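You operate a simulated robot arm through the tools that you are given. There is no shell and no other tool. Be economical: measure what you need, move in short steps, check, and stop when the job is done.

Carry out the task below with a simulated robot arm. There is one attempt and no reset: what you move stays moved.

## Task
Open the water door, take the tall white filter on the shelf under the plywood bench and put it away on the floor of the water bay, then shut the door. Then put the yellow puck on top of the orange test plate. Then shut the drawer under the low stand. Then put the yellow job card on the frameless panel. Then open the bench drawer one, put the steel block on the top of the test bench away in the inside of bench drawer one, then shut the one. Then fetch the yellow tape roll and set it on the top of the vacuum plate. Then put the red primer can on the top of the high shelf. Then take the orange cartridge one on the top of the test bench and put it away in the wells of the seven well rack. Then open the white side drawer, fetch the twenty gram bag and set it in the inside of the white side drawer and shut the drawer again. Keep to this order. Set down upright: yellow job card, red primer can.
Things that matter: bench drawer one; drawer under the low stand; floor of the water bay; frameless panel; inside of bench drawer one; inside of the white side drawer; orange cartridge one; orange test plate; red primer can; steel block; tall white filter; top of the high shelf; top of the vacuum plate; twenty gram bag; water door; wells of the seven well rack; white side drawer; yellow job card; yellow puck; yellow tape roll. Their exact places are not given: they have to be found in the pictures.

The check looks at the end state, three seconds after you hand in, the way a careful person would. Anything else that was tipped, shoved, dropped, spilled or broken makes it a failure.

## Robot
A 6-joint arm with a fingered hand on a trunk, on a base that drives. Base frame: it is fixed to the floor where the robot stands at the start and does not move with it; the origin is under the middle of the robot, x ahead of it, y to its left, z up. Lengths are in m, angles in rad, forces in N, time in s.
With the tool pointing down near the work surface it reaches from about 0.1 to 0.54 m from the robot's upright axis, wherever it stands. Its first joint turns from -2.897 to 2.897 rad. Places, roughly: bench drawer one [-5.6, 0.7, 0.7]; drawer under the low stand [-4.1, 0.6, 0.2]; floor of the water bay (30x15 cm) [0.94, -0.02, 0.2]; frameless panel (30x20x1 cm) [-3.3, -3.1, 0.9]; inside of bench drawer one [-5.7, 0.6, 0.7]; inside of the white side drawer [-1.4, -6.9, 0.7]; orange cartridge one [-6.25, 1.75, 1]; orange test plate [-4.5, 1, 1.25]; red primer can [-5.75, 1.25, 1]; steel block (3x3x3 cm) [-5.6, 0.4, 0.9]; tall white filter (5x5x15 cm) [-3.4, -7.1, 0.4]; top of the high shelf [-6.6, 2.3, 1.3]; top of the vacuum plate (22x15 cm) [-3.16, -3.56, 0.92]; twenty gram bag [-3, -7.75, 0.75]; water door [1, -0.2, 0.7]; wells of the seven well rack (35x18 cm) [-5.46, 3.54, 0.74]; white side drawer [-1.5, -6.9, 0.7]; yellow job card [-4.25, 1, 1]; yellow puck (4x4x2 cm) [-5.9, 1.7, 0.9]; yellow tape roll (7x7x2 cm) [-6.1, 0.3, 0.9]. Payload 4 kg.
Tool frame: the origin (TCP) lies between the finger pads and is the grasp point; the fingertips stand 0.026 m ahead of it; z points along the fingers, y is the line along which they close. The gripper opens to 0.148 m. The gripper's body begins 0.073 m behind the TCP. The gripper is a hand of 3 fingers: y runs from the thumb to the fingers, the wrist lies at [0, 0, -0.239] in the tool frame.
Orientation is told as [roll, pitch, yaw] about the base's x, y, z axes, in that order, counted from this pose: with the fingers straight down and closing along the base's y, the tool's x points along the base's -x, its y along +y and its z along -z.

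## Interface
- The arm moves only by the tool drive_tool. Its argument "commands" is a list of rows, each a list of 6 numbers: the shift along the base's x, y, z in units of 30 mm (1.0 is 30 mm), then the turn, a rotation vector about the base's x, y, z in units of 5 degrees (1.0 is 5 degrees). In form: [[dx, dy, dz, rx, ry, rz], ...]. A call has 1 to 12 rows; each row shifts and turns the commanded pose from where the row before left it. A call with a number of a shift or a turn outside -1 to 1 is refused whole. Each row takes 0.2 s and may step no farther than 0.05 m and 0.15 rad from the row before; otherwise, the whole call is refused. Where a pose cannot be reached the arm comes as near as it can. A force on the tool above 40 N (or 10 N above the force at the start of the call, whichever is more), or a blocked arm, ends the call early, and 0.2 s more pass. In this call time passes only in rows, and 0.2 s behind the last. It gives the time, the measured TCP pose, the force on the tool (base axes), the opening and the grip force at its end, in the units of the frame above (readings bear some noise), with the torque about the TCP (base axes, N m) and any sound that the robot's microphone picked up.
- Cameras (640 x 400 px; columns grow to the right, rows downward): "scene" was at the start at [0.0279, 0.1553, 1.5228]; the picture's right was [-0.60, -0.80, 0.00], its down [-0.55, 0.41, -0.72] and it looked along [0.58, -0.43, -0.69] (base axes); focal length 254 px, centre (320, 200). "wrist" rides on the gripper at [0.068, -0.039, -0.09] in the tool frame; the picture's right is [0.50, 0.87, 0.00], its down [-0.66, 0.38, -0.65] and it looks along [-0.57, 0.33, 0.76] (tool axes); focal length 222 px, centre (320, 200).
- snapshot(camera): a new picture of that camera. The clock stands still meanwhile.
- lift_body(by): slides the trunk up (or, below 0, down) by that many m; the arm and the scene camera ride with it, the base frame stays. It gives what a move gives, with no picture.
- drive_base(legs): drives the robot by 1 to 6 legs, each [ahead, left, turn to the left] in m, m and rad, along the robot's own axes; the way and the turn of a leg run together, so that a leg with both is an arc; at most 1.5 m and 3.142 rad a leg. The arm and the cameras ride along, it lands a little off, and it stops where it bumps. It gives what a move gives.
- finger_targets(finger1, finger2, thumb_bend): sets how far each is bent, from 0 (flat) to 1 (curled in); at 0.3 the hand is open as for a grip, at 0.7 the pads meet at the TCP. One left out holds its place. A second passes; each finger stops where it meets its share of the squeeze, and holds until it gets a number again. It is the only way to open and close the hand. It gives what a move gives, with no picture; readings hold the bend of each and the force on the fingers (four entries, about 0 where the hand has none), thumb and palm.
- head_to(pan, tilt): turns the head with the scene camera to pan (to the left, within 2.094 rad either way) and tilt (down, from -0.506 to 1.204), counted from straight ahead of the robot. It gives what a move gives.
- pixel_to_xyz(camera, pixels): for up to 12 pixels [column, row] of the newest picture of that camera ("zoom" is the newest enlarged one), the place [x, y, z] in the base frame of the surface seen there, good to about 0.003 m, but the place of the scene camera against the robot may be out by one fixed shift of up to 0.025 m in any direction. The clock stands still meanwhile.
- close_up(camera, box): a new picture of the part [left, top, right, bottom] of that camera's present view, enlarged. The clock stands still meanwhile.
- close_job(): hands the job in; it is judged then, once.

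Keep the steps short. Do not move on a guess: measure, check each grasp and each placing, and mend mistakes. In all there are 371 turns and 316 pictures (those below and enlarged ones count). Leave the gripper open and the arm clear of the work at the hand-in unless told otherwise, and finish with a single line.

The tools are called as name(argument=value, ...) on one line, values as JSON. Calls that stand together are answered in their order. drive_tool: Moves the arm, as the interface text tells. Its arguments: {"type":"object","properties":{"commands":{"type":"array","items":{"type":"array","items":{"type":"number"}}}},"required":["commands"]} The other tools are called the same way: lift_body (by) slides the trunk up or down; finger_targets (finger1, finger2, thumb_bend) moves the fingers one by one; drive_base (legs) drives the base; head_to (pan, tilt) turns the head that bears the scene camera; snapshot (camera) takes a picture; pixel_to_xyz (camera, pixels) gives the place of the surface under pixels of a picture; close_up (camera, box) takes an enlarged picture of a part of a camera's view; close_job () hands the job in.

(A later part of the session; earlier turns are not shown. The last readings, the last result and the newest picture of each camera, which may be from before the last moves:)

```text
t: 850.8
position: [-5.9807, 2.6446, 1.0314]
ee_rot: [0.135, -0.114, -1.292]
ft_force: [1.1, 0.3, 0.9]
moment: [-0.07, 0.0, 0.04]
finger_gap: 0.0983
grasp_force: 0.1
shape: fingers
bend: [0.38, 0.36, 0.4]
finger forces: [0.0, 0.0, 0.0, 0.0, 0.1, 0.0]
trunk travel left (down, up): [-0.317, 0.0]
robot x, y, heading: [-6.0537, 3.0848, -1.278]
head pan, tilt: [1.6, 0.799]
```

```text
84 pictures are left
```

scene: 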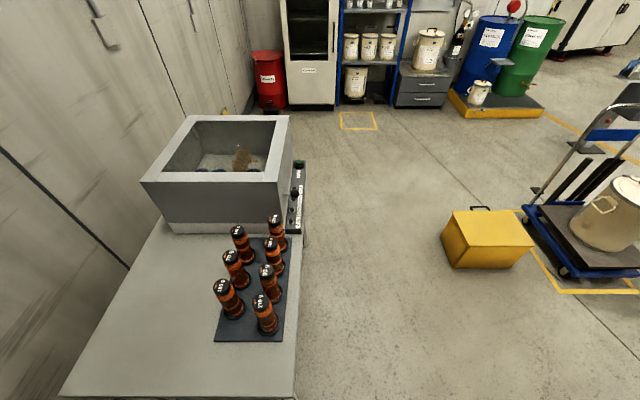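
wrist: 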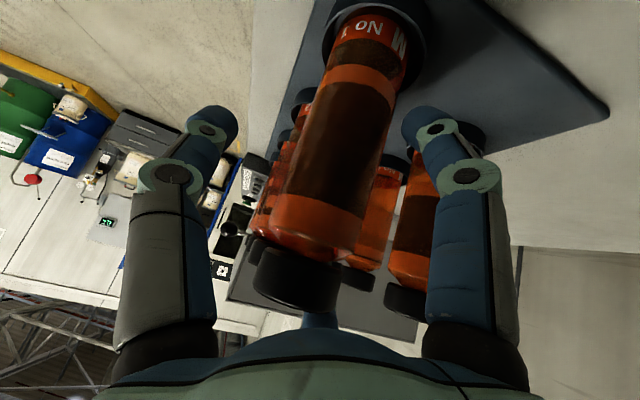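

The rack is undisturbed. I'll raise the hand, move to the open area and look at the arm's posture.

drive_tool(commands=[[0, 0, 1, 0, 0, 0], [0, 0, 1, 0, 0, 0], [0, 0, 1, 0, 0, 0]])

drive_base(legs=[[0.15, 0.4, 0], [0.5, 0.0, 0]])

head_to(pan=0.0, tilt=0.7)

snapshot(camera="scene")

```text
t: 851.6
position: [-5.9869, 2.6541, 1.1053]
ee_rot: [0.164, -0.129, -1.292]
ft_force: [0.9, -0.6, 0.5]
moment: [-0.01, -0.05, 0.04]
finger_gap: 0.0983
grasp_force: 0.1
shape: fingers
bend: [0.38, 0.36, 0.4]
finger forces: [0.1, 0.0, 0.1, 0.1, 0.0, 0.0]
out of reach, approached as far as the arm can: row 1, 2, 3
trunk travel left (down, up): [-0.317, 0.0]
robot x, y, heading: [-6.0528, 3.0821, -1.279]
head pan, tilt: [1.6, 0.799]
```

```text
t: 858.2
position: [-5.4407, 2.1403, 1.1043]
ee_rot: [0.163, -0.13, -1.307]
ft_force: [1.0, 0.0, -0.6]
moment: [0.0, -0.02, 0.0]
finger_gap: 0.0981
grasp_force: 0.1
shape: fingers
bend: [0.38, 0.36, 0.4]
finger forces: [0.0, 0.0, 0.0, 0.1, 0.0, 0.0]
trunk travel left (down, up): [-0.317, 0.0]
robot x, y, heading: [-5.502, 2.5737, -1.299]
head pan, tilt: [1.6, 0.799]
```

```text
t: 859.8
position: [-5.4384, 2.1398, 1.1046]
ee_rot: [0.164, -0.13, -1.306]
ft_force: [1.0, 0.9, 0.0]
moment: [0.02, 0.0, -0.02]
finger_gap: 0.0982
grasp_force: 0.1
shape: fingers
bend: [0.38, 0.36, 0.4]
finger forces: [0.0, 0.0, 0.0, 0.1, 0.1, 0.0]
trunk travel left (down, up): [-0.317, 0.0]
robot x, y, heading: [-5.499, 2.5703, -1.298]
head pan, tilt: [0.0, 0.7]
```

```text
83 pictures are left
```

scene: 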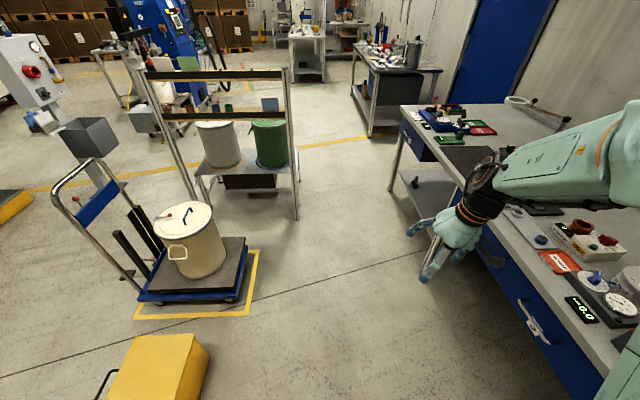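

The wrist is in the flipped configuration again. I'll undo it as before, and first measure the forearm's direction.

pixel_to_xyz(camera="scene", pixels=[[505, 172], [530, 165], [560, 155], [590, 145], [515, 190], [545, 185], [575, 180], [470, 195], [455, 225]])

```text
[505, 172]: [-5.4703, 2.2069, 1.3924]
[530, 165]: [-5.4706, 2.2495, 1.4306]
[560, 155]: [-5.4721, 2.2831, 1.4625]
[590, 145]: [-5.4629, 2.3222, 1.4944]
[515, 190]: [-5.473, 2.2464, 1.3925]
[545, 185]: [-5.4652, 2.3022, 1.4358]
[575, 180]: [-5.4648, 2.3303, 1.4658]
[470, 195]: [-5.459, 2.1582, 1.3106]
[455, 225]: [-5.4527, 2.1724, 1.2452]
```

The forearm points 41° down along (-0.05, -0.75, -0.66). I'll bring the hand in line and swing it around the forearm axis by 180°.

drive_tool(commands=[[-0.183, -0.669, 0.05, -0.948, 0.244, -0.2055], [-0.194, -0.659, 0.109, -0.948, 0.244, -0.2055], [-0.202, -0.644, 0.168, -0.948, 0.244, -0.2055], [-0.21, -0.624, 0.224, -0.948, 0.244, -0.2055], [-0.215, -0.599, 0.279, -0.948, 0.244, -0.2055], [-0.219, -0.57, 0.332, -0.948, 0.244, -0.2055]])

drive_tool(commands=[[0.176, -0.051, 0.045, -0.05, -0.75, -0.66], [0.17, -0.061, 0.056, -0.05, -0.75, -0.66], [0.162, -0.07, 0.067, -0.05, -0.75, -0.66], [0.153, -0.079, 0.078, -0.05, -0.75, -0.66], [0.143, -0.087, 0.088, -0.05, -0.75, -0.66], [0.131, -0.095, 0.097, -0.05, -0.75, -0.66], [0.119, -0.101, 0.106, -0.05, -0.75, -0.66], [0.106, -0.107, 0.114, -0.05, -0.75, -0.66], [0.092, -0.113, 0.121, -0.05, -0.75, -0.66], [0.077, -0.117, 0.127, -0.05, -0.75, -0.66], [0.062, -0.12, 0.132, -0.05, -0.75, -0.66], [0.046, -0.123, 0.136, -0.05, -0.75, -0.66]])

drive_tool(commands=[[0.03, -0.125, 0.139, -0.05, -0.75, -0.66], [0.014, -0.125, 0.141, -0.05, -0.75, -0.66], [-0.003, -0.125, 0.142, -0.05, -0.75, -0.66], [-0.019, -0.124, 0.142, -0.05, -0.75, -0.66], [-0.035, -0.121, 0.14, -0.05, -0.75, -0.66], [-0.052, -0.118, 0.138, -0.05, -0.75, -0.66], [-0.067, -0.114, 0.135, -0.05, -0.75, -0.66], [-0.082, -0.109, 0.13, -0.05, -0.75, -0.66], [-0.097, -0.104, 0.125, -0.05, -0.75, -0.66], [-0.111, -0.097, 0.119, -0.05, -0.75, -0.66], [-0.124, -0.09, 0.111, -0.05, -0.75, -0.66], [-0.136, -0.082, 0.103, -0.05, -0.75, -0.66]])

drive_tool(commands=[[-0.146, -0.073, 0.094, -0.05, -0.75, -0.66], [-0.156, -0.064, 0.085, -0.05, -0.75, -0.66], [-0.165, -0.055, 0.074, -0.05, -0.75, -0.66], [-0.172, -0.045, 0.064, -0.05, -0.75, -0.66], [-0.178, -0.034, 0.052, -0.05, -0.75, -0.66], [-0.183, -0.024, 0.041, -0.05, -0.75, -0.66], [-0.186, -0.013, 0.029, -0.05, -0.75, -0.66], [-0.188, -0.002, 0.016, -0.05, -0.75, -0.66], [-0.189, 0.009, 0.004, -0.05, -0.75, -0.66], [-0.188, 0.02, -0.008, -0.05, -0.75, -0.66], [-0.185, 0.03, -0.021, -0.05, -0.75, -0.66], [-0.182, 0.041, -0.033, -0.05, -0.75, -0.66]])

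snapshot(camera="scene")

```text
t: 861.2
position: [-5.4927, 2.0304, 1.1275]
ee_rot: [-0.09, -0.587, -1.323]
ft_force: [0.7, 0.2, 0.1]
moment: [0.0, -0.01, 0.0]
finger_gap: 0.0979
grasp_force: 0.0
shape: fingers
bend: [0.38, 0.36, 0.4]
finger forces: [0.1, 0.1, 0.0, 0.0, 0.1, 0.1]
out of reach, approached as far as the arm can: row 3, 4, 5
trunk travel left (down, up): [-0.317, 0.0]
robot x, y, heading: [-5.496, 2.5727, -1.3]
head pan, tilt: [0.0, 0.7]
```

```text
t: 863.8
position: [-5.4466, 1.9976, 1.1635]
ee_rot: [0.746, -0.373, -2.462]
ft_force: [0.8, -0.3, -0.9]
moment: [-0.01, -0.01, -0.03]
finger_gap: 0.0983
grasp_force: 0.1
shape: fingers
bend: [0.38, 0.36, 0.4]
finger forces: [0.0, 0.0, 0.0, 0.0, 0.1, 0.0]
trunk travel left (down, up): [-0.317, 0.0]
robot x, y, heading: [-5.5008, 2.577, -1.301]
head pan, tilt: [0.0, 0.7]
```

```text
t: 866.4
position: [-5.4701, 1.9556, 1.2109]
ee_rot: [1.026, 0.349, 3.092]
ft_force: [0.8, 0.6, -0.1]
moment: [-0.01, 0.01, 0.01]
finger_gap: 0.0978
grasp_force: 0.0
shape: fingers
bend: [0.38, 0.36, 0.4]
finger forces: [0.0, 0.0, 0.0, 0.1, 0.0, 0.0]
trunk travel left (down, up): [-0.317, 0.0]
robot x, y, heading: [-5.4986, 2.5708, -1.297]
head pan, tilt: [0.0, 0.7]
```

```text
t: 869.0
position: [-5.5332, 1.9512, 1.2224]
ee_rot: [0.54, 1.036, 2.03]
ft_force: [0.1, 0.2, -0.1]
moment: [0.01, -0.01, 0.0]
finger_gap: 0.0979
grasp_force: 0.1
shape: fingers
bend: [0.38, 0.36, 0.4]
finger forces: [0.0, 0.0, 0.0, 0.1, 0.0, 0.0]
trunk travel left (down, up): [-0.317, 0.0]
robot x, y, heading: [-5.4964, 2.5703, -1.299]
head pan, tilt: [0.0, 0.7]
```

```text
82 pictures are left
```

scene: 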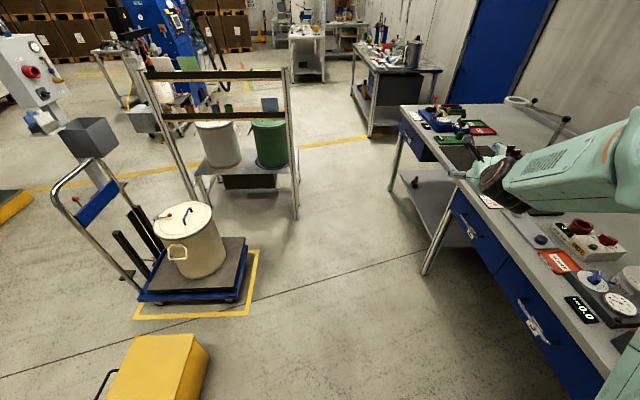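

The wrist is normal again. Next I'll roll the hand back by 180° and fold it down, drawing it in.

drive_tool(commands=[[0, 0, 0, 0.134, 0.889, 0.437], [0, 0, 0, 0.134, 0.889, 0.437], [0, 0, 0, 0.134, 0.889, 0.437], [0, 0, 0, 0.134, 0.889, 0.437], [0, 0, 0, 0.134, 0.889, 0.437], [0, 0, 0, 0.134, 0.889, 0.437], [0, 0, 0, 0.134, 0.889, 0.437], [0, 0, 0, 0.134, 0.889, 0.437], [0, 0, 0, 0.134, 0.889, 0.437], [0, 0, 0, 0.134, 0.889, 0.437], [0, 0, 0, 0.134, 0.889, 0.437], [0, 0, 0, 0.134, 0.889, 0.437]])

drive_tool(commands=[[0, 0, 0, 0.134, 0.889, 0.437], [0, 0, 0, 0.134, 0.889, 0.437], [0, 0, 0, 0.134, 0.889, 0.437], [0, 0, 0, 0.134, 0.889, 0.437], [0, 0, 0, 0.134, 0.889, 0.437], [0, 0, 0, 0.134, 0.889, 0.437], [0, 0, 0, 0.134, 0.889, 0.437], [0, 0, 0, 0.134, 0.889, 0.437], [0, 0, 0, 0.134, 0.889, 0.437], [0, 0, 0, 0.134, 0.889, 0.437], [0, 0, 0, 0.134, 0.889, 0.437], [0, 0, 0, 0.134, 0.889, 0.437]])

drive_tool(commands=[[0, 0, 0, 0.134, 0.889, 0.437], [0, 0, 0, 0.134, 0.889, 0.437], [0, 0, 0, 0.134, 0.889, 0.437], [0, 0, 0, 0.134, 0.889, 0.437], [0, 0, 0, 0.134, 0.889, 0.437], [0, 0, 0, 0.134, 0.889, 0.437], [0, 0, 0, 0.134, 0.889, 0.437], [0, 0, 0, 0.134, 0.889, 0.437], [0, 0, 0, 0.134, 0.889, 0.437], [0, 0, 0, 0.134, 0.889, 0.437], [0, 0, 0, 0.134, 0.889, 0.437], [0, 0, 0, 0.134, 0.889, 0.437]])

drive_tool(commands=[[0, 0.3, 0, 0.989, -0.149, 0], [0, 0.3, 0, 0.989, -0.149, 0], [0, 0.3, 0, 0.989, -0.149, 0], [0, 0.3, 0, 0.989, -0.149, 0], [0, 0.3, 0, 0.989, -0.149, 0], [0, 0.3, 0, 0.989, -0.149, 0], [0, 0.3, 0, 0.989, -0.149, 0], [0.2, 0.3, 0, 0.989, -0.149, 0], [0.2, 0.3, 0, 0.989, -0.149, 0], [0.2, 0.3, 0, 0.989, -0.149, 0], [0.2, 0.3, 0, 0.989, -0.149, 0], [0.2, 0.3, 0, 0.8, -0.12, 0]])

```text
t: 871.6
position: [-5.5315, 1.9501, 1.2248]
ee_rot: [1.109, 0.201, 2.894]
ft_force: [-0.2, 0.8, 0.7]
moment: [0.02, 0.02, 0.0]
finger_gap: 0.0982
grasp_force: 0.0
shape: fingers
bend: [0.38, 0.36, 0.4]
finger forces: [0.0, 0.0, 0.1, 0.1, 0.1, 0.0]
trunk travel left (down, up): [-0.317, 0.0]
robot x, y, heading: [-5.5003, 2.5701, -1.301]
head pan, tilt: [0.0, 0.7]
```

```text
t: 874.2
position: [-5.5331, 1.9497, 1.2225]
ee_rot: [0.947, -0.722, -2.848]
ft_force: [0.4, -0.7, 0.8]
moment: [-0.02, 0.02, 0.01]
finger_gap: 0.0981
grasp_force: 0.1
shape: fingers
bend: [0.38, 0.36, 0.4]
finger forces: [0.0, 0.1, 0.0, 0.0, 0.1, 0.0]
trunk travel left (down, up): [-0.317, 0.0]
robot x, y, heading: [-5.4986, 2.5746, -1.3]
head pan, tilt: [0.0, 0.7]
```

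```text
t: 876.8
position: [-5.5328, 1.9515, 1.2228]
ee_rot: [-0.547, -1.035, -1.103]
ft_force: [0.8, 0.0, 0.5]
moment: [-0.01, -0.03, -0.02]
finger_gap: 0.0981
grasp_force: 0.1
shape: fingers
bend: [0.38, 0.36, 0.4]
finger forces: [0.0, 0.1, 0.0, 0.1, 0.1, 0.0]
trunk travel left (down, up): [-0.317, 0.0]
robot x, y, heading: [-5.4951, 2.5716, -1.303]
head pan, tilt: [0.0, 0.7]
```

```text
t: 879.4
position: [-5.5085, 2.0622, 1.209]
ee_rot: [-0.026, -0.081, -1.419]
ft_force: [-0.6, 0.5, -0.4]
moment: [0.01, 0.0, 0.02]
finger_gap: 0.0982
grasp_force: 0.0
shape: fingers
bend: [0.38, 0.36, 0.4]
finger forces: [0.0, 0.0, 0.0, 0.0, 0.1, 0.0]
out of reach, approached as far as the arm can: row 2, 3, 4
trunk travel left (down, up): [-0.317, 0.0]
robot x, y, heading: [-5.4996, 2.5724, -1.299]
head pan, tilt: [0.0, 0.7]
```

Nearly down. I'll finish levelling, bring the hand to the middle and drive south towards the packing area.

drive_tool(commands=[[0.9, 0.25, 0, 0.48, -0.077, 0], [0.9, 0.25, 0, 0.48, -0.077, 0], [0.9, 0.25, 0, 0, 0, 0.5], [0.9, 0.25, 0, 0, 0, 0.5], [0.5, 0.3, 0, 0, 0, 0.3]])

drive_base(legs=[[1.208, -0.024, 0], [0.988, 0.006, 0], [0.838, 0.214, 0], [1.073, 0.688, 0], [1.148, 0.584, 0], [1.341, -0.03, 0]])

head_to(pan=0.1, tilt=0.35)

snapshot(camera="scene")

```text
t: 880.6
position: [-5.3818, 2.1018, 1.2088]
ee_rot: [-0.001, -0.003, -1.306]
ft_force: [-0.5, 0.4, -0.2]
moment: [-0.03, 0.01, 0.0]
finger_gap: 0.098
grasp_force: 0.2
shape: fingers
bend: [0.38, 0.36, 0.4]
finger forces: [0.1, 0.1, 0.0, 0.0, 0.0, 0.0]
trunk travel left (down, up): [-0.317, 0.0]
robot x, y, heading: [-5.4988, 2.5681, -1.295]
head pan, tilt: [0.0, 0.7]
```

```text
t: 913.9
position: [-2.3063, -3.8959, 1.2091]
ee_rot: [-0.001, -0.003, -1.31]
ft_force: [-0.1, -0.4, -0.1]
moment: [-0.04, -0.03, 0.01]
finger_gap: 0.0983
grasp_force: 0.0
shape: fingers
bend: [0.38, 0.36, 0.4]
finger forces: [0.1, 0.1, 0.0, 0.1, 0.0, 0.1]
trunk travel left (down, up): [-0.317, 0.0]
robot x, y, heading: [-2.423, -3.4221, -1.302]
head pan, tilt: [0.0, 0.7]
```

```text
t: 914.8
position: [-2.3068, -3.8954, 1.2091]
ee_rot: [-0.002, -0.001, -1.309]
ft_force: [0.0, -0.2, 1.1]
moment: [0.01, 0.0, 0.01]
finger_gap: 0.0983
grasp_force: 0.1
shape: fingers
bend: [0.38, 0.36, 0.4]
finger forces: [0.0, 0.1, 0.1, 0.1, 0.0, 0.0]
trunk travel left (down, up): [-0.317, 0.0]
robot x, y, heading: [-2.4225, -3.4275, -1.303]
head pan, tilt: [0.099, 0.351]
```

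```text
81 pictures are left
```

scene: 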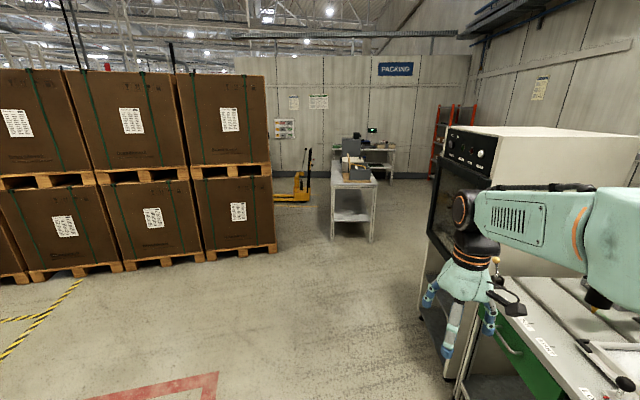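

The packing table is at (353, 185). I'll enlarge it.

close_up(camera="scene", box=[310, 115, 410, 255])

pixel_to_xyz(camera="scene", pixels=[[332, 240], [372, 240], [355, 172], [335, 185], [372, 182], [352, 160], [350, 145], [270, 250]])

```text
2.86 times, centred on (360, 185) of scene
```

zoom: 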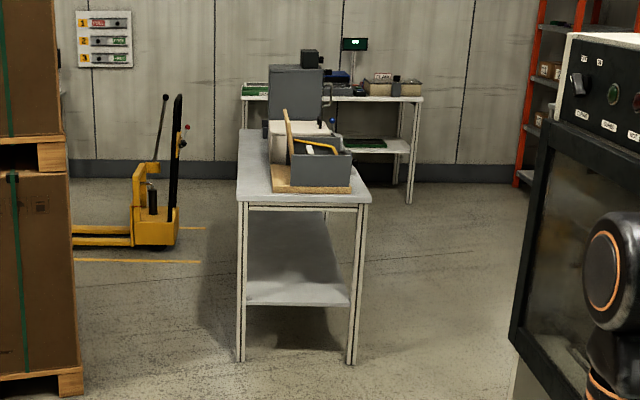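

```text
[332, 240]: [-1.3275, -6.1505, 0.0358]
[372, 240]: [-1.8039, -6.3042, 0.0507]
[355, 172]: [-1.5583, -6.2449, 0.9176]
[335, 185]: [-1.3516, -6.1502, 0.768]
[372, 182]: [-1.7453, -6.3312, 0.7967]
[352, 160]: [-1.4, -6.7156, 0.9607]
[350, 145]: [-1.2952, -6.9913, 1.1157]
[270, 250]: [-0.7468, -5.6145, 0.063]
```

I'll drive on past the oven to the table's west side and look at it from there.

drive_base(legs=[[1.306, 0.337, 0], [0.8415, -0.3346, 0], [0.845, -0.65, 0]])

head_to(pan=1.4, tilt=0.6)

snapshot(camera="scene")

```text
t: 929.7
position: [-1.8262, -6.5756, 1.21]
ee_rot: [0.001, -0.002, -1.232]
ft_force: [-0.6, -0.2, -0.5]
moment: [0.06, -0.01, 0.0]
finger_gap: 0.0981
grasp_force: 0.1
shape: fingers
bend: [0.38, 0.36, 0.4]
finger forces: [0.1, 0.1, 0.0, 0.0, 0.0, 0.0]
trunk travel left (down, up): [-0.317, 0.0]
robot x, y, heading: [-1.9752, -6.1136, -1.223]
head pan, tilt: [0.099, 0.351]
stopped in leg 3: the robot was blocked; the commanded pose is now the measured one
```

```text
t: 931.2
position: [-1.823, -6.5741, 1.2104]
ee_rot: [0.001, -0.001, -1.23]
ft_force: [0.6, -0.1, -0.3]
moment: [-0.02, 0.0, -0.02]
finger_gap: 0.0985
grasp_force: 0.1
shape: fingers
bend: [0.38, 0.36, 0.4]
finger forces: [0.0, 0.1, 0.1, 0.0, 0.1, 0.1]
trunk travel left (down, up): [-0.317, 0.0]
robot x, y, heading: [-1.9748, -6.1137, -1.222]
head pan, tilt: [1.4, 0.6]
```

```text
79 pictures are left
```

scene: 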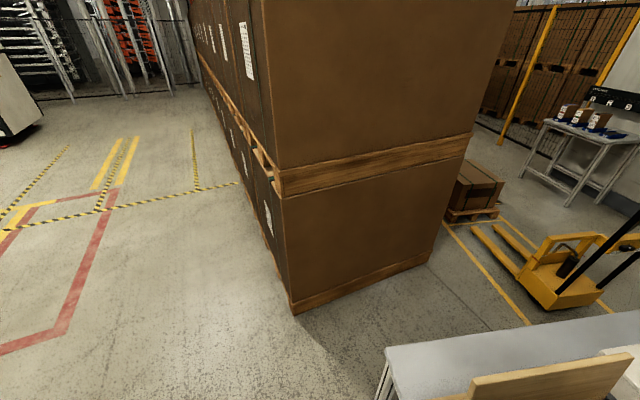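

The base touched the table's leg, so I'll step away westward and go further around.

drive_base(legs=[[-0.137, -0.376, 0], [0.5, -0.235, 0], [0, 0, 1.4]])

head_to(pan=0.15, tilt=0.65)

snapshot(camera="scene")

```text
t: 941.4
position: [-1.9534, -6.6093, 1.2105]
ee_rot: [0.001, -0.004, 0.17]
ft_force: [0.2, 0.1, 0.0]
moment: [-0.01, 0.0, -0.03]
finger_gap: 0.0984
grasp_force: 0.0
shape: fingers
bend: [0.38, 0.36, 0.4]
finger forces: [0.0, 0.0, 0.0, 0.0, 0.0, 0.0]
trunk travel left (down, up): [-0.317, 0.0]
robot x, y, heading: [-2.4365, -6.682, 0.175]
head pan, tilt: [1.4, 0.6]
```

```text
t: 942.8
position: [-1.9538, -6.6097, 1.2097]
ee_rot: [-0.001, -0.004, 0.168]
ft_force: [-0.8, 0.6, 0.4]
moment: [-0.04, 0.01, 0.0]
finger_gap: 0.0983
grasp_force: 0.1
shape: fingers
bend: [0.38, 0.36, 0.4]
finger forces: [0.0, 0.0, 0.0, 0.1, 0.1, 0.0]
trunk travel left (down, up): [-0.317, 0.0]
robot x, y, heading: [-2.4319, -6.6783, 0.176]
head pan, tilt: [0.15, 0.649]
```

```text
78 pictures are left
```

scene: 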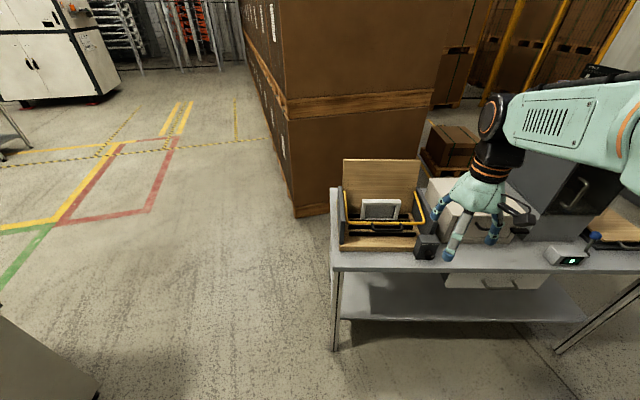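

Under the table top I see a white drawer front at about (490, 282). I'll enlarge and measure.

close_up(camera="scene", box=[400, 200, 640, 360])

pixel_to_xyz(camera="scene", pixels=[[460, 282], [490, 284], [520, 284], [545, 280], [450, 285], [490, 287], [445, 270], [540, 270], [340, 270], [337, 345], [560, 350]])

```text
2.50 times, centred on (520, 280) of scene
```

zoom: 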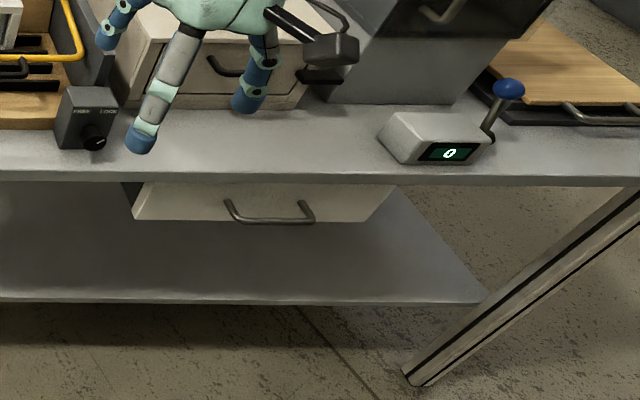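

```text
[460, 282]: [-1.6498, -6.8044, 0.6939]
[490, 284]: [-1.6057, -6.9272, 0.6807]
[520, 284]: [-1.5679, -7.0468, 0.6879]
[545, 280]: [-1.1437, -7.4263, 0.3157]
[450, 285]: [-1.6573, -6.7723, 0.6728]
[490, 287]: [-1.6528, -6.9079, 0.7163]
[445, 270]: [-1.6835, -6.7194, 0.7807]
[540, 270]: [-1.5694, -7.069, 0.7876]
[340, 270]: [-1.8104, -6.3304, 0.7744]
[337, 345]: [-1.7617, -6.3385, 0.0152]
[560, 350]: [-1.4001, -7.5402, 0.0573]
```

The drawer front is under the table top, with a horizontal bar handle at about (-1.64, -6.92, 0.70). I'll lower the trunk and point the hand forward the way that worked at the start, without rolling it.

lift_body(by=-0.25)

drive_tool(commands=[[-0.2, -0.03, -0.2, 0.175, -0.985, 0], [-0.2, -0.03, -0.2, 0.175, -0.985, 0], [-0.2, -0.03, -0.2, 0.175, -0.985, 0], [-0.2, -0.03, -0.2, 0.175, -0.985, 0], [-0.2, -0.03, -0.2, 0.175, -0.985, 0], [-0.2, -0.03, -0.2, 0.175, -0.985, 0], [-0.2, -0.03, -0.2, 0.175, -0.985, 0], [-0.2, -0.03, -0.2, 0.175, -0.985, 0], [-0.2, -0.03, -0.2, 0.175, -0.985, 0]])

drive_tool(commands=[[-0.1, -0.02, -0.2, 0.175, -0.985, 0], [-0.1, -0.02, -0.2, 0.175, -0.985, 0], [-0.1, -0.02, -0.2, 0.175, -0.985, 0], [-0.1, -0.02, -0.2, 0.175, -0.985, 0], [-0.1, -0.02, -0.2, 0.175, -0.985, 0], [-0.1, -0.02, -0.2, 0.175, -0.985, 0], [-0.1, -0.02, -0.2, 0.175, -0.985, 0], [-0.1, -0.02, -0.2, 0.175, -0.985, 0], [-0.1, -0.02, -0.2, 0.175, -0.985, 0]])

finger_targets(finger1=0.48, finger2=0.48, thumb_bend=0.48)

snapshot(camera="wrist")

```text
t: 945.4
position: [-1.9551, -6.6088, 0.9608]
ee_rot: [-0.001, -0.003, 0.17]
ft_force: [0.5, -0.4, -0.6]
moment: [-0.01, 0.0, -0.02]
finger_gap: 0.0981
grasp_force: 0.0
shape: fingers
bend: [0.38, 0.36, 0.4]
finger forces: [0.0, 0.0, 0.0, 0.0, 0.1, 0.0]
trunk travel left (down, up): [-0.067, 0.25]
robot x, y, heading: [-2.435, -6.6833, 0.176]
head pan, tilt: [0.15, 0.649]
```

```text
t: 947.4
position: [-2.0059, -6.6147, 0.9084]
ee_rot: [0.015, -0.762, 0.168]
ft_force: [-0.6, 0.5, -0.8]
moment: [0.02, -0.03, 0.0]
finger_gap: 0.0979
grasp_force: 0.1
shape: fingers
bend: [0.38, 0.36, 0.4]
finger forces: [0.0, 0.0, 0.0, 0.1, 0.0, 0.0]
out of reach, approached as far as the arm can: row 9
trunk travel left (down, up): [-0.067, 0.25]
robot x, y, heading: [-2.4349, -6.6782, 0.176]
head pan, tilt: [0.15, 0.649]
```

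```text
t: 949.4
position: [-1.9444, -6.6231, 0.887]
ee_rot: [0.002, -1.442, 0.117]
ft_force: [0.1, -0.3, 0.0]
moment: [0.02, -0.01, -0.05]
finger_gap: 0.0981
grasp_force: 0.1
shape: fingers
bend: [0.38, 0.36, 0.4]
finger forces: [0.0, 0.1, 0.1, 0.0, 0.0, 0.1]
out of reach, approached as far as the arm can: row 1, 2, 4, 5, 6, 7, 8, 9
trunk travel left (down, up): [-0.067, 0.25]
robot x, y, heading: [-2.4337, -6.684, 0.176]
head pan, tilt: [0.15, 0.649]
```

```text
t: 950.4
position: [-1.9442, -6.6242, 0.8866]
ee_rot: [0.003, -1.44, 0.117]
ft_force: [0.0, -0.2, -0.8]
moment: [0.05, 0.0, -0.01]
finger_gap: 0.0695
grasp_force: 0.1
shape: fingers
bend: [0.48, 0.48, 0.48]
finger forces: [0.0, 0.0, 0.1, 0.1, 0.1, 0.0]
trunk travel left (down, up): [-0.067, 0.25]
robot x, y, heading: [-2.4334, -6.6838, 0.181]
head pan, tilt: [0.15, 0.649]
```

```text
76 pictures are left
```

wrist: 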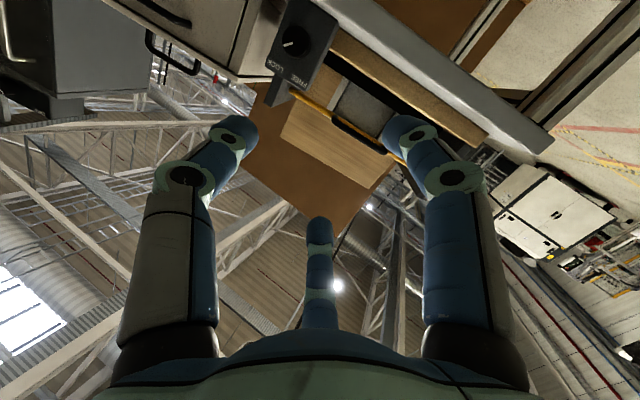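

The hand is nearly level. I'll turn square to the table, lower and come in front of the drawer.

drive_base(legs=[[0.0, -0.43, 0.0], [0, 0, 0.135]])

lift_body(by=-0.067)

drive_tool(commands=[[0, 0, -0.9, 0, 0, 0], [0, 0, -0.9, 0, 0, 0], [0, 0, -0.9, 0, 0, 0], [0, 0, -0.3, 0.155, -0.475, 0]])

snapshot(camera="wrist")

```text
t: 955.3
position: [-1.8835, -6.9935, 0.8866]
ee_rot: [0.005, -1.44, 0.227]
ft_force: [1.2, 0.2, -0.2]
moment: [0.0, -0.01, 0.01]
finger_gap: 0.069
grasp_force: 0.1
shape: fingers
bend: [0.48, 0.48, 0.48]
finger forces: [0.1, 0.0, 0.0, 0.0, 0.1, 0.0]
trunk travel left (down, up): [-0.067, 0.25]
robot x, y, heading: [-2.36, -7.1014, 0.289]
head pan, tilt: [0.15, 0.649]
```

```text
t: 956.3
position: [-1.8707, -6.991, 0.8207]
ee_rot: [0.0, -1.429, 0.23]
ft_force: [-0.3, -0.4, 0.3]
moment: [0.0, -0.01, 0.04]
finger_gap: 0.0689
grasp_force: 0.0
shape: fingers
bend: [0.48, 0.48, 0.48]
finger forces: [0.0, 0.0, 0.1, 0.1, 0.0, 0.1]
trunk travel left (down, up): [0.0, 0.317]
robot x, y, heading: [-2.3633, -7.1051, 0.284]
head pan, tilt: [0.15, 0.649]
```

```text
t: 957.3
position: [-1.8695, -6.991, 0.7299]
ee_rot: [0.036, -1.473, 0.195]
ft_force: [-0.2, -0.4, -0.5]
moment: [0.0, 0.01, 0.03]
finger_gap: 0.0693
grasp_force: 0.2
shape: fingers
bend: [0.48, 0.48, 0.48]
finger forces: [0.0, 0.0, 0.0, 0.1, 0.0, 0.1]
trunk travel left (down, up): [0.0, 0.317]
robot x, y, heading: [-2.3604, -7.1035, 0.281]
head pan, tilt: [0.15, 0.649]
```

```text
75 pictures are left
```

wrist: 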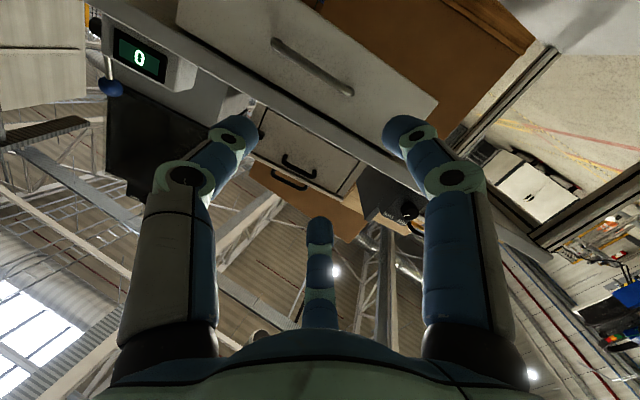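

The wrist camera sees the white drawer and its bar at (310, 65). I'll measure it.

pixel_to_xyz(camera="wrist", pixels=[[277, 42], [312, 66], [348, 91], [330, 60], [280, 75], [400, 95], [220, 20], [290, 20], [300, 130], [295, 165]])

```text
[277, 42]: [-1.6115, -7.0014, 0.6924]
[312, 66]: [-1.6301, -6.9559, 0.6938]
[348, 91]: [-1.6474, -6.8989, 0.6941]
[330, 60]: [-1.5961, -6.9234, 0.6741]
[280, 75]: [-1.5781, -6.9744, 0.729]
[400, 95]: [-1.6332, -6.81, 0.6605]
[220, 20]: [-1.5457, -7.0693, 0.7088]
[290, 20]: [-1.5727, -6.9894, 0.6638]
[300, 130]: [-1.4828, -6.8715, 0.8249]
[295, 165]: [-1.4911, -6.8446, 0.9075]
```

The bar's centre is (-1.630, -6.953, 0.6935), 4 cm off the front. I'll set the hand so the bar comes between thumb and lower finger, and approach.

drive_base(legs=[[0.16, -0.028, 0]])

drive_tool(commands=[[0, 0, -0.5, 0, 0, 0]])

snapshot(camera="wrist")

```text
t: 958.7
position: [-1.7122, -6.9764, 0.7287]
ee_rot: [0.039, -1.474, 0.19]
ft_force: [0.9, -0.1, 0.0]
moment: [0.0, 0.0, 0.02]
finger_gap: 0.0691
grasp_force: 0.0
shape: fingers
bend: [0.48, 0.48, 0.48]
finger forces: [0.1, 0.0, 0.0, 0.1, 0.0, 0.0]
trunk travel left (down, up): [0.0, 0.317]
robot x, y, heading: [-2.2063, -7.0881, 0.28]
head pan, tilt: [0.15, 0.649]
```

```text
t: 959.1
position: [-1.7106, -6.9774, 0.7147]
ee_rot: [0.038, -1.473, 0.194]
ft_force: [0.5, 0.2, -0.2]
moment: [-0.01, 0.0, -0.02]
finger_gap: 0.0695
grasp_force: 0.1
shape: fingers
bend: [0.48, 0.48, 0.48]
finger forces: [0.0, 0.1, 0.0, 0.0, 0.0, 0.0]
trunk travel left (down, up): [0.0, 0.317]
robot x, y, heading: [-2.2059, -7.0871, 0.284]
head pan, tilt: [0.15, 0.649]
```

```text
74 pictures are left
```

wrist: 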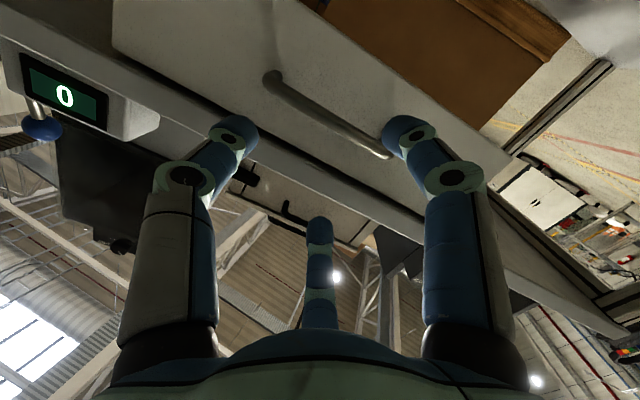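

The bar lies below the thumb and above finger 1, as wanted. I'll move in 8 cm.

drive_tool(commands=[[0.88, 0.26, 0, 0, 0, 0], [0.88, 0.26, 0, 0, 0, 0], [0.8, 0.25, 0, 0, 0, 0]])

snapshot(camera="wrist")

```text
t: 959.9
position: [-1.6352, -6.9541, 0.7131]
ee_rot: [0.038, -1.472, 0.191]
ft_force: [-2.0, -1.7, 0.4]
moment: [0.02, -0.09, 0.03]
finger_gap: 0.0696
grasp_force: 1.0
shape: fingers
bend: [0.48, 0.48, 0.48]
finger forces: [0.2, 2.1, 0.0, 0.0, 0.1, 0.0]
trunk travel left (down, up): [0.0, 0.317]
robot x, y, heading: [-2.2036, -7.0813, 0.285]
head pan, tilt: [0.15, 0.649]
```

```text
73 pictures are left
```

wrist: 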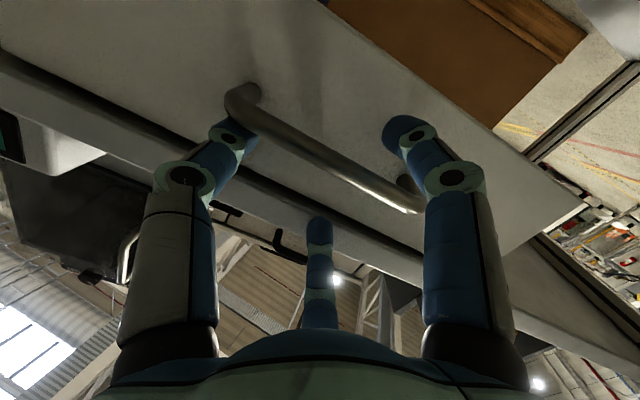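

I'll close the fingers around the bar.

finger_targets(finger1=0.75, finger2=0.75, thumb_bend=0.75)

snapshot(camera="wrist")

```text
t: 960.9
position: [-1.6355, -6.9519, 0.7125]
ee_rot: [0.033, -1.472, 0.196]
ft_force: [-1.1, 5.2, -11.0]
moment: [-0.07, 0.12, 0.05]
finger_gap: 0.0119
grasp_force: 5.0
shape: fingers
bend: [0.61, 0.73, 0.73]
finger forces: [10.3, 0.0, 0.0, 0.1, 0.1, 0.0]
trunk travel left (down, up): [0.0, 0.317]
robot x, y, heading: [-2.2031, -7.0826, 0.281]
head pan, tilt: [0.15, 0.649]
```

```text
72 pictures are left
```

wrist: 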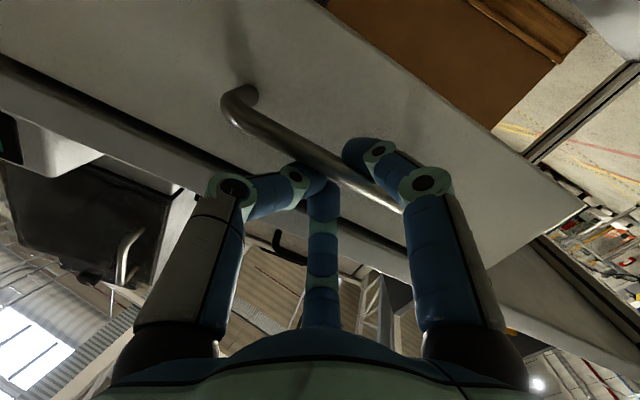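

I'll try a gentle 3 cm pull with the base and see if the drawer follows.

drive_base(legs=[[-0.04, 0, 0]])

snapshot(camera="wrist")

```text
t: 961.8
position: [-1.6733, -6.964, 0.7137]
ee_rot: [0.035, -1.472, 0.193]
ft_force: [0.2, 2.3, -9.9]
moment: [-0.09, 0.02, -0.01]
finger_gap: 0.0062
grasp_force: 4.7
shape: fingers
bend: [0.63, 0.73, 0.73]
finger forces: [8.8, 0.0, 0.0, 0.0, 0.0, 0.0]
trunk travel left (down, up): [0.0, 0.317]
robot x, y, heading: [-2.2419, -7.0988, 0.283]
head pan, tilt: [0.15, 0.649]
```

```text
71 pictures are left
```

wrist: 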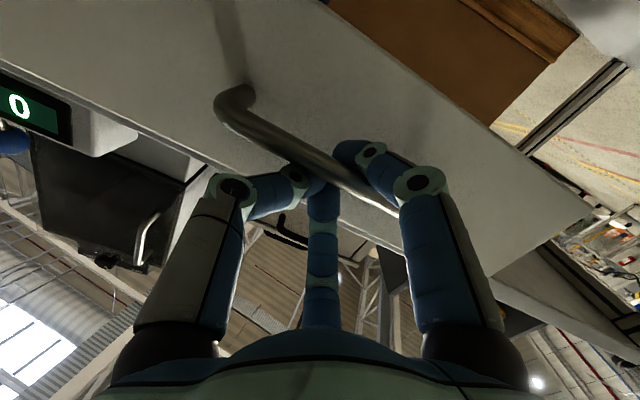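

The drawer follows. I'll pull on another 18 cm.

drive_base(legs=[[-0.09, -0.005, 0], [-0.09, -0.005, 0]])

snapshot(camera="scene")

snapshot(camera="wrist")

```text
t: 963.6
position: [-1.8423, -7.025, 0.7132]
ee_rot: [0.033, -1.472, 0.193]
ft_force: [-0.9, 3.6, -9.8]
moment: [-0.03, -0.07, 0.01]
finger_gap: 0.0039
grasp_force: 4.6
shape: fingers
bend: [0.64, 0.73, 0.73]
finger forces: [9.8, 0.1, 0.0, 0.0, 0.0, 0.0]
trunk travel left (down, up): [0.0, 0.317]
robot x, y, heading: [-2.4116, -7.1563, 0.282]
head pan, tilt: [0.15, 0.649]
```

```text
70 pictures are left
```

scene: 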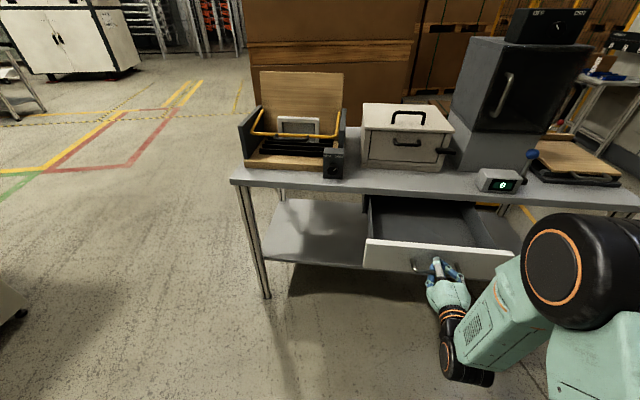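

```text
69 pictures are left
```

wrist: 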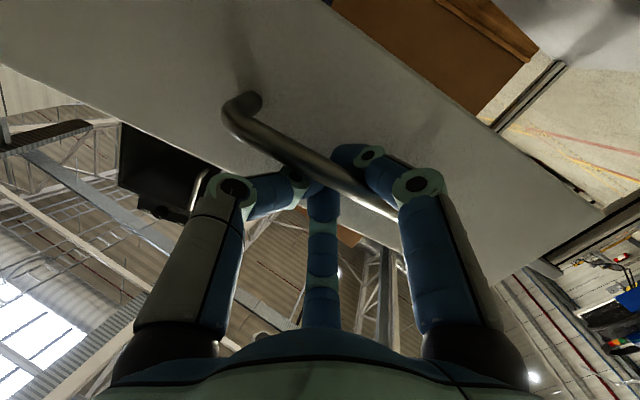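

The drawer is open about 21 cm and empty inside. I'll release the handle and back off.

finger_targets(finger1=0.44, finger2=0.46, thumb_bend=0.44)

drive_base(legs=[[-0.12, 0, 0]])

lift_body(by=0.3)

head_to(pan=-2.05, tilt=0.75)

snapshot(camera="scene")

```text
t: 964.6
position: [-1.8421, -7.0248, 0.7121]
ee_rot: [0.037, -1.471, 0.19]
ft_force: [-0.1, 0.8, -0.3]
moment: [0.0, -0.01, 0.02]
finger_gap: 0.0814
grasp_force: 0.1
shape: fingers
bend: [0.44, 0.46, 0.44]
finger forces: [0.1, 0.0, 0.1, 0.0, 0.0, 0.0]
trunk travel left (down, up): [0.0, 0.317]
robot x, y, heading: [-2.4149, -7.1563, 0.285]
head pan, tilt: [0.15, 0.649]
```

```text
t: 965.9
position: [-1.9587, -7.058, 0.7137]
ee_rot: [0.037, -1.474, 0.192]
ft_force: [0.0, -0.6, 1.0]
moment: [0.0, 0.0, -0.01]
finger_gap: 0.0813
grasp_force: 0.1
shape: fingers
bend: [0.44, 0.46, 0.44]
finger forces: [0.0, 0.1, 0.0, 0.0, 0.0, 0.1]
trunk travel left (down, up): [0.0, 0.317]
robot x, y, heading: [-2.5244, -7.1935, 0.283]
head pan, tilt: [0.15, 0.649]
```

```text
t: 968.9
position: [-1.9588, -7.058, 1.0125]
ee_rot: [0.036, -1.473, 0.191]
ft_force: [-0.2, 1.1, -0.2]
moment: [0.04, 0.0, 0.04]
finger_gap: 0.0813
grasp_force: 0.0
shape: fingers
bend: [0.44, 0.46, 0.44]
finger forces: [0.0, 0.0, 0.0, 0.0, 0.0, 0.0]
trunk travel left (down, up): [-0.3, 0.017]
robot x, y, heading: [-2.5284, -7.1895, 0.278]
head pan, tilt: [0.15, 0.649]
```

```text
t: 970.9
position: [-1.9589, -7.0574, 1.0121]
ee_rot: [0.036, -1.474, 0.19]
ft_force: [-0.6, -0.1, -0.2]
moment: [0.04, 0.0, 0.0]
finger_gap: 0.0815
grasp_force: 0.0
shape: fingers
bend: [0.44, 0.46, 0.44]
finger forces: [0.0, 0.1, 0.0, 0.0, 0.0, 0.0]
trunk travel left (down, up): [-0.3, 0.017]
robot x, y, heading: [-2.5281, -7.1931, 0.288]
head pan, tilt: [-2.051, 0.75]
```

```text
68 pictures are left
```

scene: 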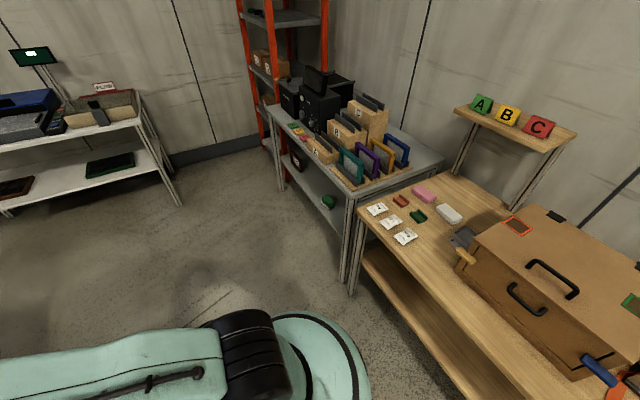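

The three bags are at (377, 209), (390, 222) and (405, 236). I'll enlarge to read their labels.

close_up(camera="scene", box=[355, 190, 435, 255])

pixel_to_xyz(camera="scene", pixels=[[377, 209], [390, 222], [405, 236], [358, 207], [380, 245], [402, 201], [418, 215]])

```text
6.15 times, centred on (395, 222) of scene
```

zoom: 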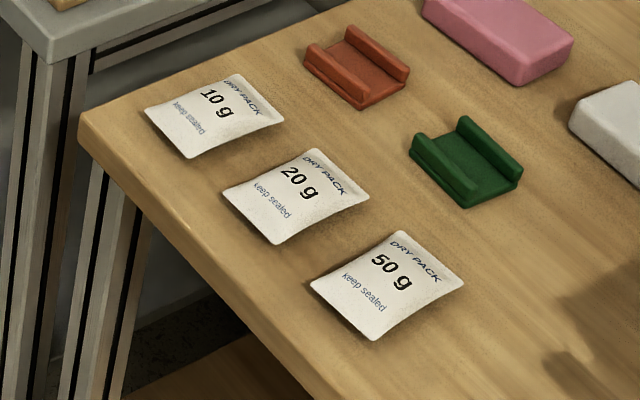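

```text
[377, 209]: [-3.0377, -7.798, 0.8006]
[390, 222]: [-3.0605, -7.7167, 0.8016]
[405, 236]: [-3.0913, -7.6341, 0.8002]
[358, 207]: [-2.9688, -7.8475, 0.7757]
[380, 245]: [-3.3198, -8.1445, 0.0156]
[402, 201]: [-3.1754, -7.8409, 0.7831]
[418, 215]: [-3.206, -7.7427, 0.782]
```

The middle bag is the 20 g one, at about (-3.05, -7.71). I'll turn to the open floor southwards, lower the hand and fold it down the way that worked before.

drive_base(legs=[[0, 0, -1.64]])

drive_tool(commands=[[0, 0.2, -1, 0, 0, 0], [0, 0.2, -1, 0, 0, 0], [0, 0.2, -1, 0, 0, 0], [0, 0.2, -1, 0, 0, 0], [0, 0.2, -1, 0, 0, 0], [0, 0.2, -1, 0, 0, 0], [0, 0.2, -1, 0, 0, 0], [0, 0.2, -1, 0, 0, 0], [0, 0.2, -1, 0, 0, 0], [0, 0.2, -1, 0, 0, 0], [0, 0.2, -1, 0, 0, 0], [0, 0.1, -1, 0, 0, 0]])

head_to(pan=0.0, tilt=0.7)

snapshot(camera="scene")

```text
t: 975.4
position: [-2.4628, -7.774, 1.0128]
ee_rot: [0.037, -1.472, -1.497]
ft_force: [-0.6, -0.4, -0.5]
moment: [0.02, -0.02, 0.02]
finger_gap: 0.0815
grasp_force: 0.1
shape: fingers
bend: [0.44, 0.46, 0.44]
finger forces: [0.1, 0.0, 0.0, 0.0, 0.0, 0.0]
trunk travel left (down, up): [-0.3, 0.017]
robot x, y, heading: [-2.5293, -7.1869, -1.406]
head pan, tilt: [-2.051, 0.75]
```

```text
t: 978.0
position: [-2.4612, -7.7036, 0.6541]
ee_rot: [0.037, -1.473, -1.498]
ft_force: [-0.6, 0.3, -0.2]
moment: [0.02, 0.03, 0.01]
finger_gap: 0.0812
grasp_force: 0.0
shape: fingers
bend: [0.44, 0.46, 0.44]
finger forces: [0.1, 0.0, 0.0, 0.0, 0.0, 0.0]
trunk travel left (down, up): [-0.3, 0.017]
robot x, y, heading: [-2.5283, -7.1908, -1.409]
head pan, tilt: [-2.051, 0.75]
```

```text
t: 980.0
position: [-2.461, -7.7038, 0.6556]
ee_rot: [0.038, -1.471, -1.498]
ft_force: [-0.5, -0.5, -0.2]
moment: [-0.03, 0.02, 0.01]
finger_gap: 0.0816
grasp_force: 0.1
shape: fingers
bend: [0.44, 0.46, 0.44]
finger forces: [0.1, 0.0, 0.0, 0.1, 0.1, 0.0]
trunk travel left (down, up): [-0.3, 0.017]
robot x, y, heading: [-2.5275, -7.1908, -1.407]
head pan, tilt: [0.0, 0.7]
```

```text
66 pictures are left
```

scene: 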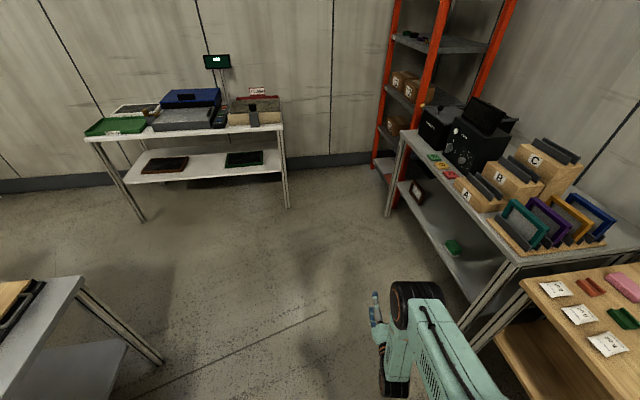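

In position, at radius 0.52 m and lateral offset 2 cm. Now the fold while rising.

drive_tool(commands=[[-0.03, 0.2, 0.65, 0.9866, 0.163, 0], [-0.03, 0.2, 0.65, 0.9866, 0.163, 0], [-0.03, 0.2, 0.65, 0.9866, 0.163, 0], [-0.03, 0.2, 0.65, 0.9866, 0.163, 0], [0, 0, 0.65, 0.9866, 0.163, 0], [0, 0, 0.65, 0.9866, 0.163, 0], [0, 0, 0.65, 0.9866, 0.163, 0], [0, 0, 0.65, 0.9866, 0.163, 0], [0, 0, 0.65, 0.9866, 0.163, 0]])

drive_tool(commands=[[0, 0, 0.65, 0.9866, 0.163, 0], [0, 0, 0.65, 0.9866, 0.163, 0], [0, 0, 0.65, 0.9866, 0.163, 0], [0, 0, 0.65, 0.9866, 0.163, 0], [0, 0, 0.65, 0.9866, 0.163, 0], [0, 0, 0.65, 0.9866, 0.163, 0], [0, 0, 0.65, 0.9866, 0.163, 0]])

snapshot(camera="scene")

```text
t: 982.0
position: [-2.4653, -7.6807, 0.8282]
ee_rot: [-0.048, -0.686, -1.42]
ft_force: [1.0, 0.3, 0.0]
moment: [0.0, -0.01, 0.0]
finger_gap: 0.0815
grasp_force: 0.1
shape: fingers
bend: [0.44, 0.46, 0.44]
finger forces: [0.0, 0.0, 0.0, 0.1, 0.1, 0.0]
trunk travel left (down, up): [-0.3, 0.017]
robot x, y, heading: [-2.527, -7.1909, -1.408]
head pan, tilt: [0.0, 0.7]
```

```text
t: 983.6
position: [-2.4717, -7.6761, 0.9468]
ee_rot: [-0.071, -0.126, -1.417]
ft_force: [-0.4, 0.7, 0.4]
moment: [-0.02, -0.03, 0.0]
finger_gap: 0.0821
grasp_force: 0.0
shape: fingers
bend: [0.44, 0.46, 0.44]
finger forces: [0.0, 0.0, 0.0, 0.1, 0.0, 0.1]
out of reach, approached as far as the arm can: row 4, 5, 6
trunk travel left (down, up): [-0.3, 0.017]
robot x, y, heading: [-2.5276, -7.1907, -1.4]
head pan, tilt: [0.0, 0.7]
```

```text
65 pictures are left
```

scene: 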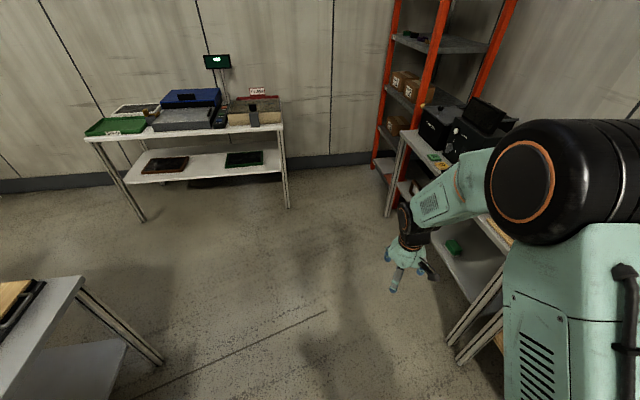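

Normal configuration this time. I'll finish levelling.

drive_tool(commands=[[0, 0.3, 0.8, 0, 0, 0], [0, 0.3, 0.8, 0, 0, 0], [0, 0.2, 0.8, 0.77, -0.29, 0], [0, 0, 0.8, 0.77, -0.29, 0]])

```text
t: 984.6
position: [-2.4728, -7.6526, 1.0429]
ee_rot: [0.001, 0.003, -1.421]
ft_force: [-0.1, -0.1, 0.0]
moment: [0.01, 0.0, 0.04]
finger_gap: 0.0816
grasp_force: 0.0
shape: fingers
bend: [0.44, 0.46, 0.44]
finger forces: [0.0, 0.0, 0.0, 0.0, 0.0, 0.0]
trunk travel left (down, up): [-0.3, 0.017]
robot x, y, heading: [-2.525, -7.1925, -1.404]
head pan, tilt: [0.0, 0.7]
```

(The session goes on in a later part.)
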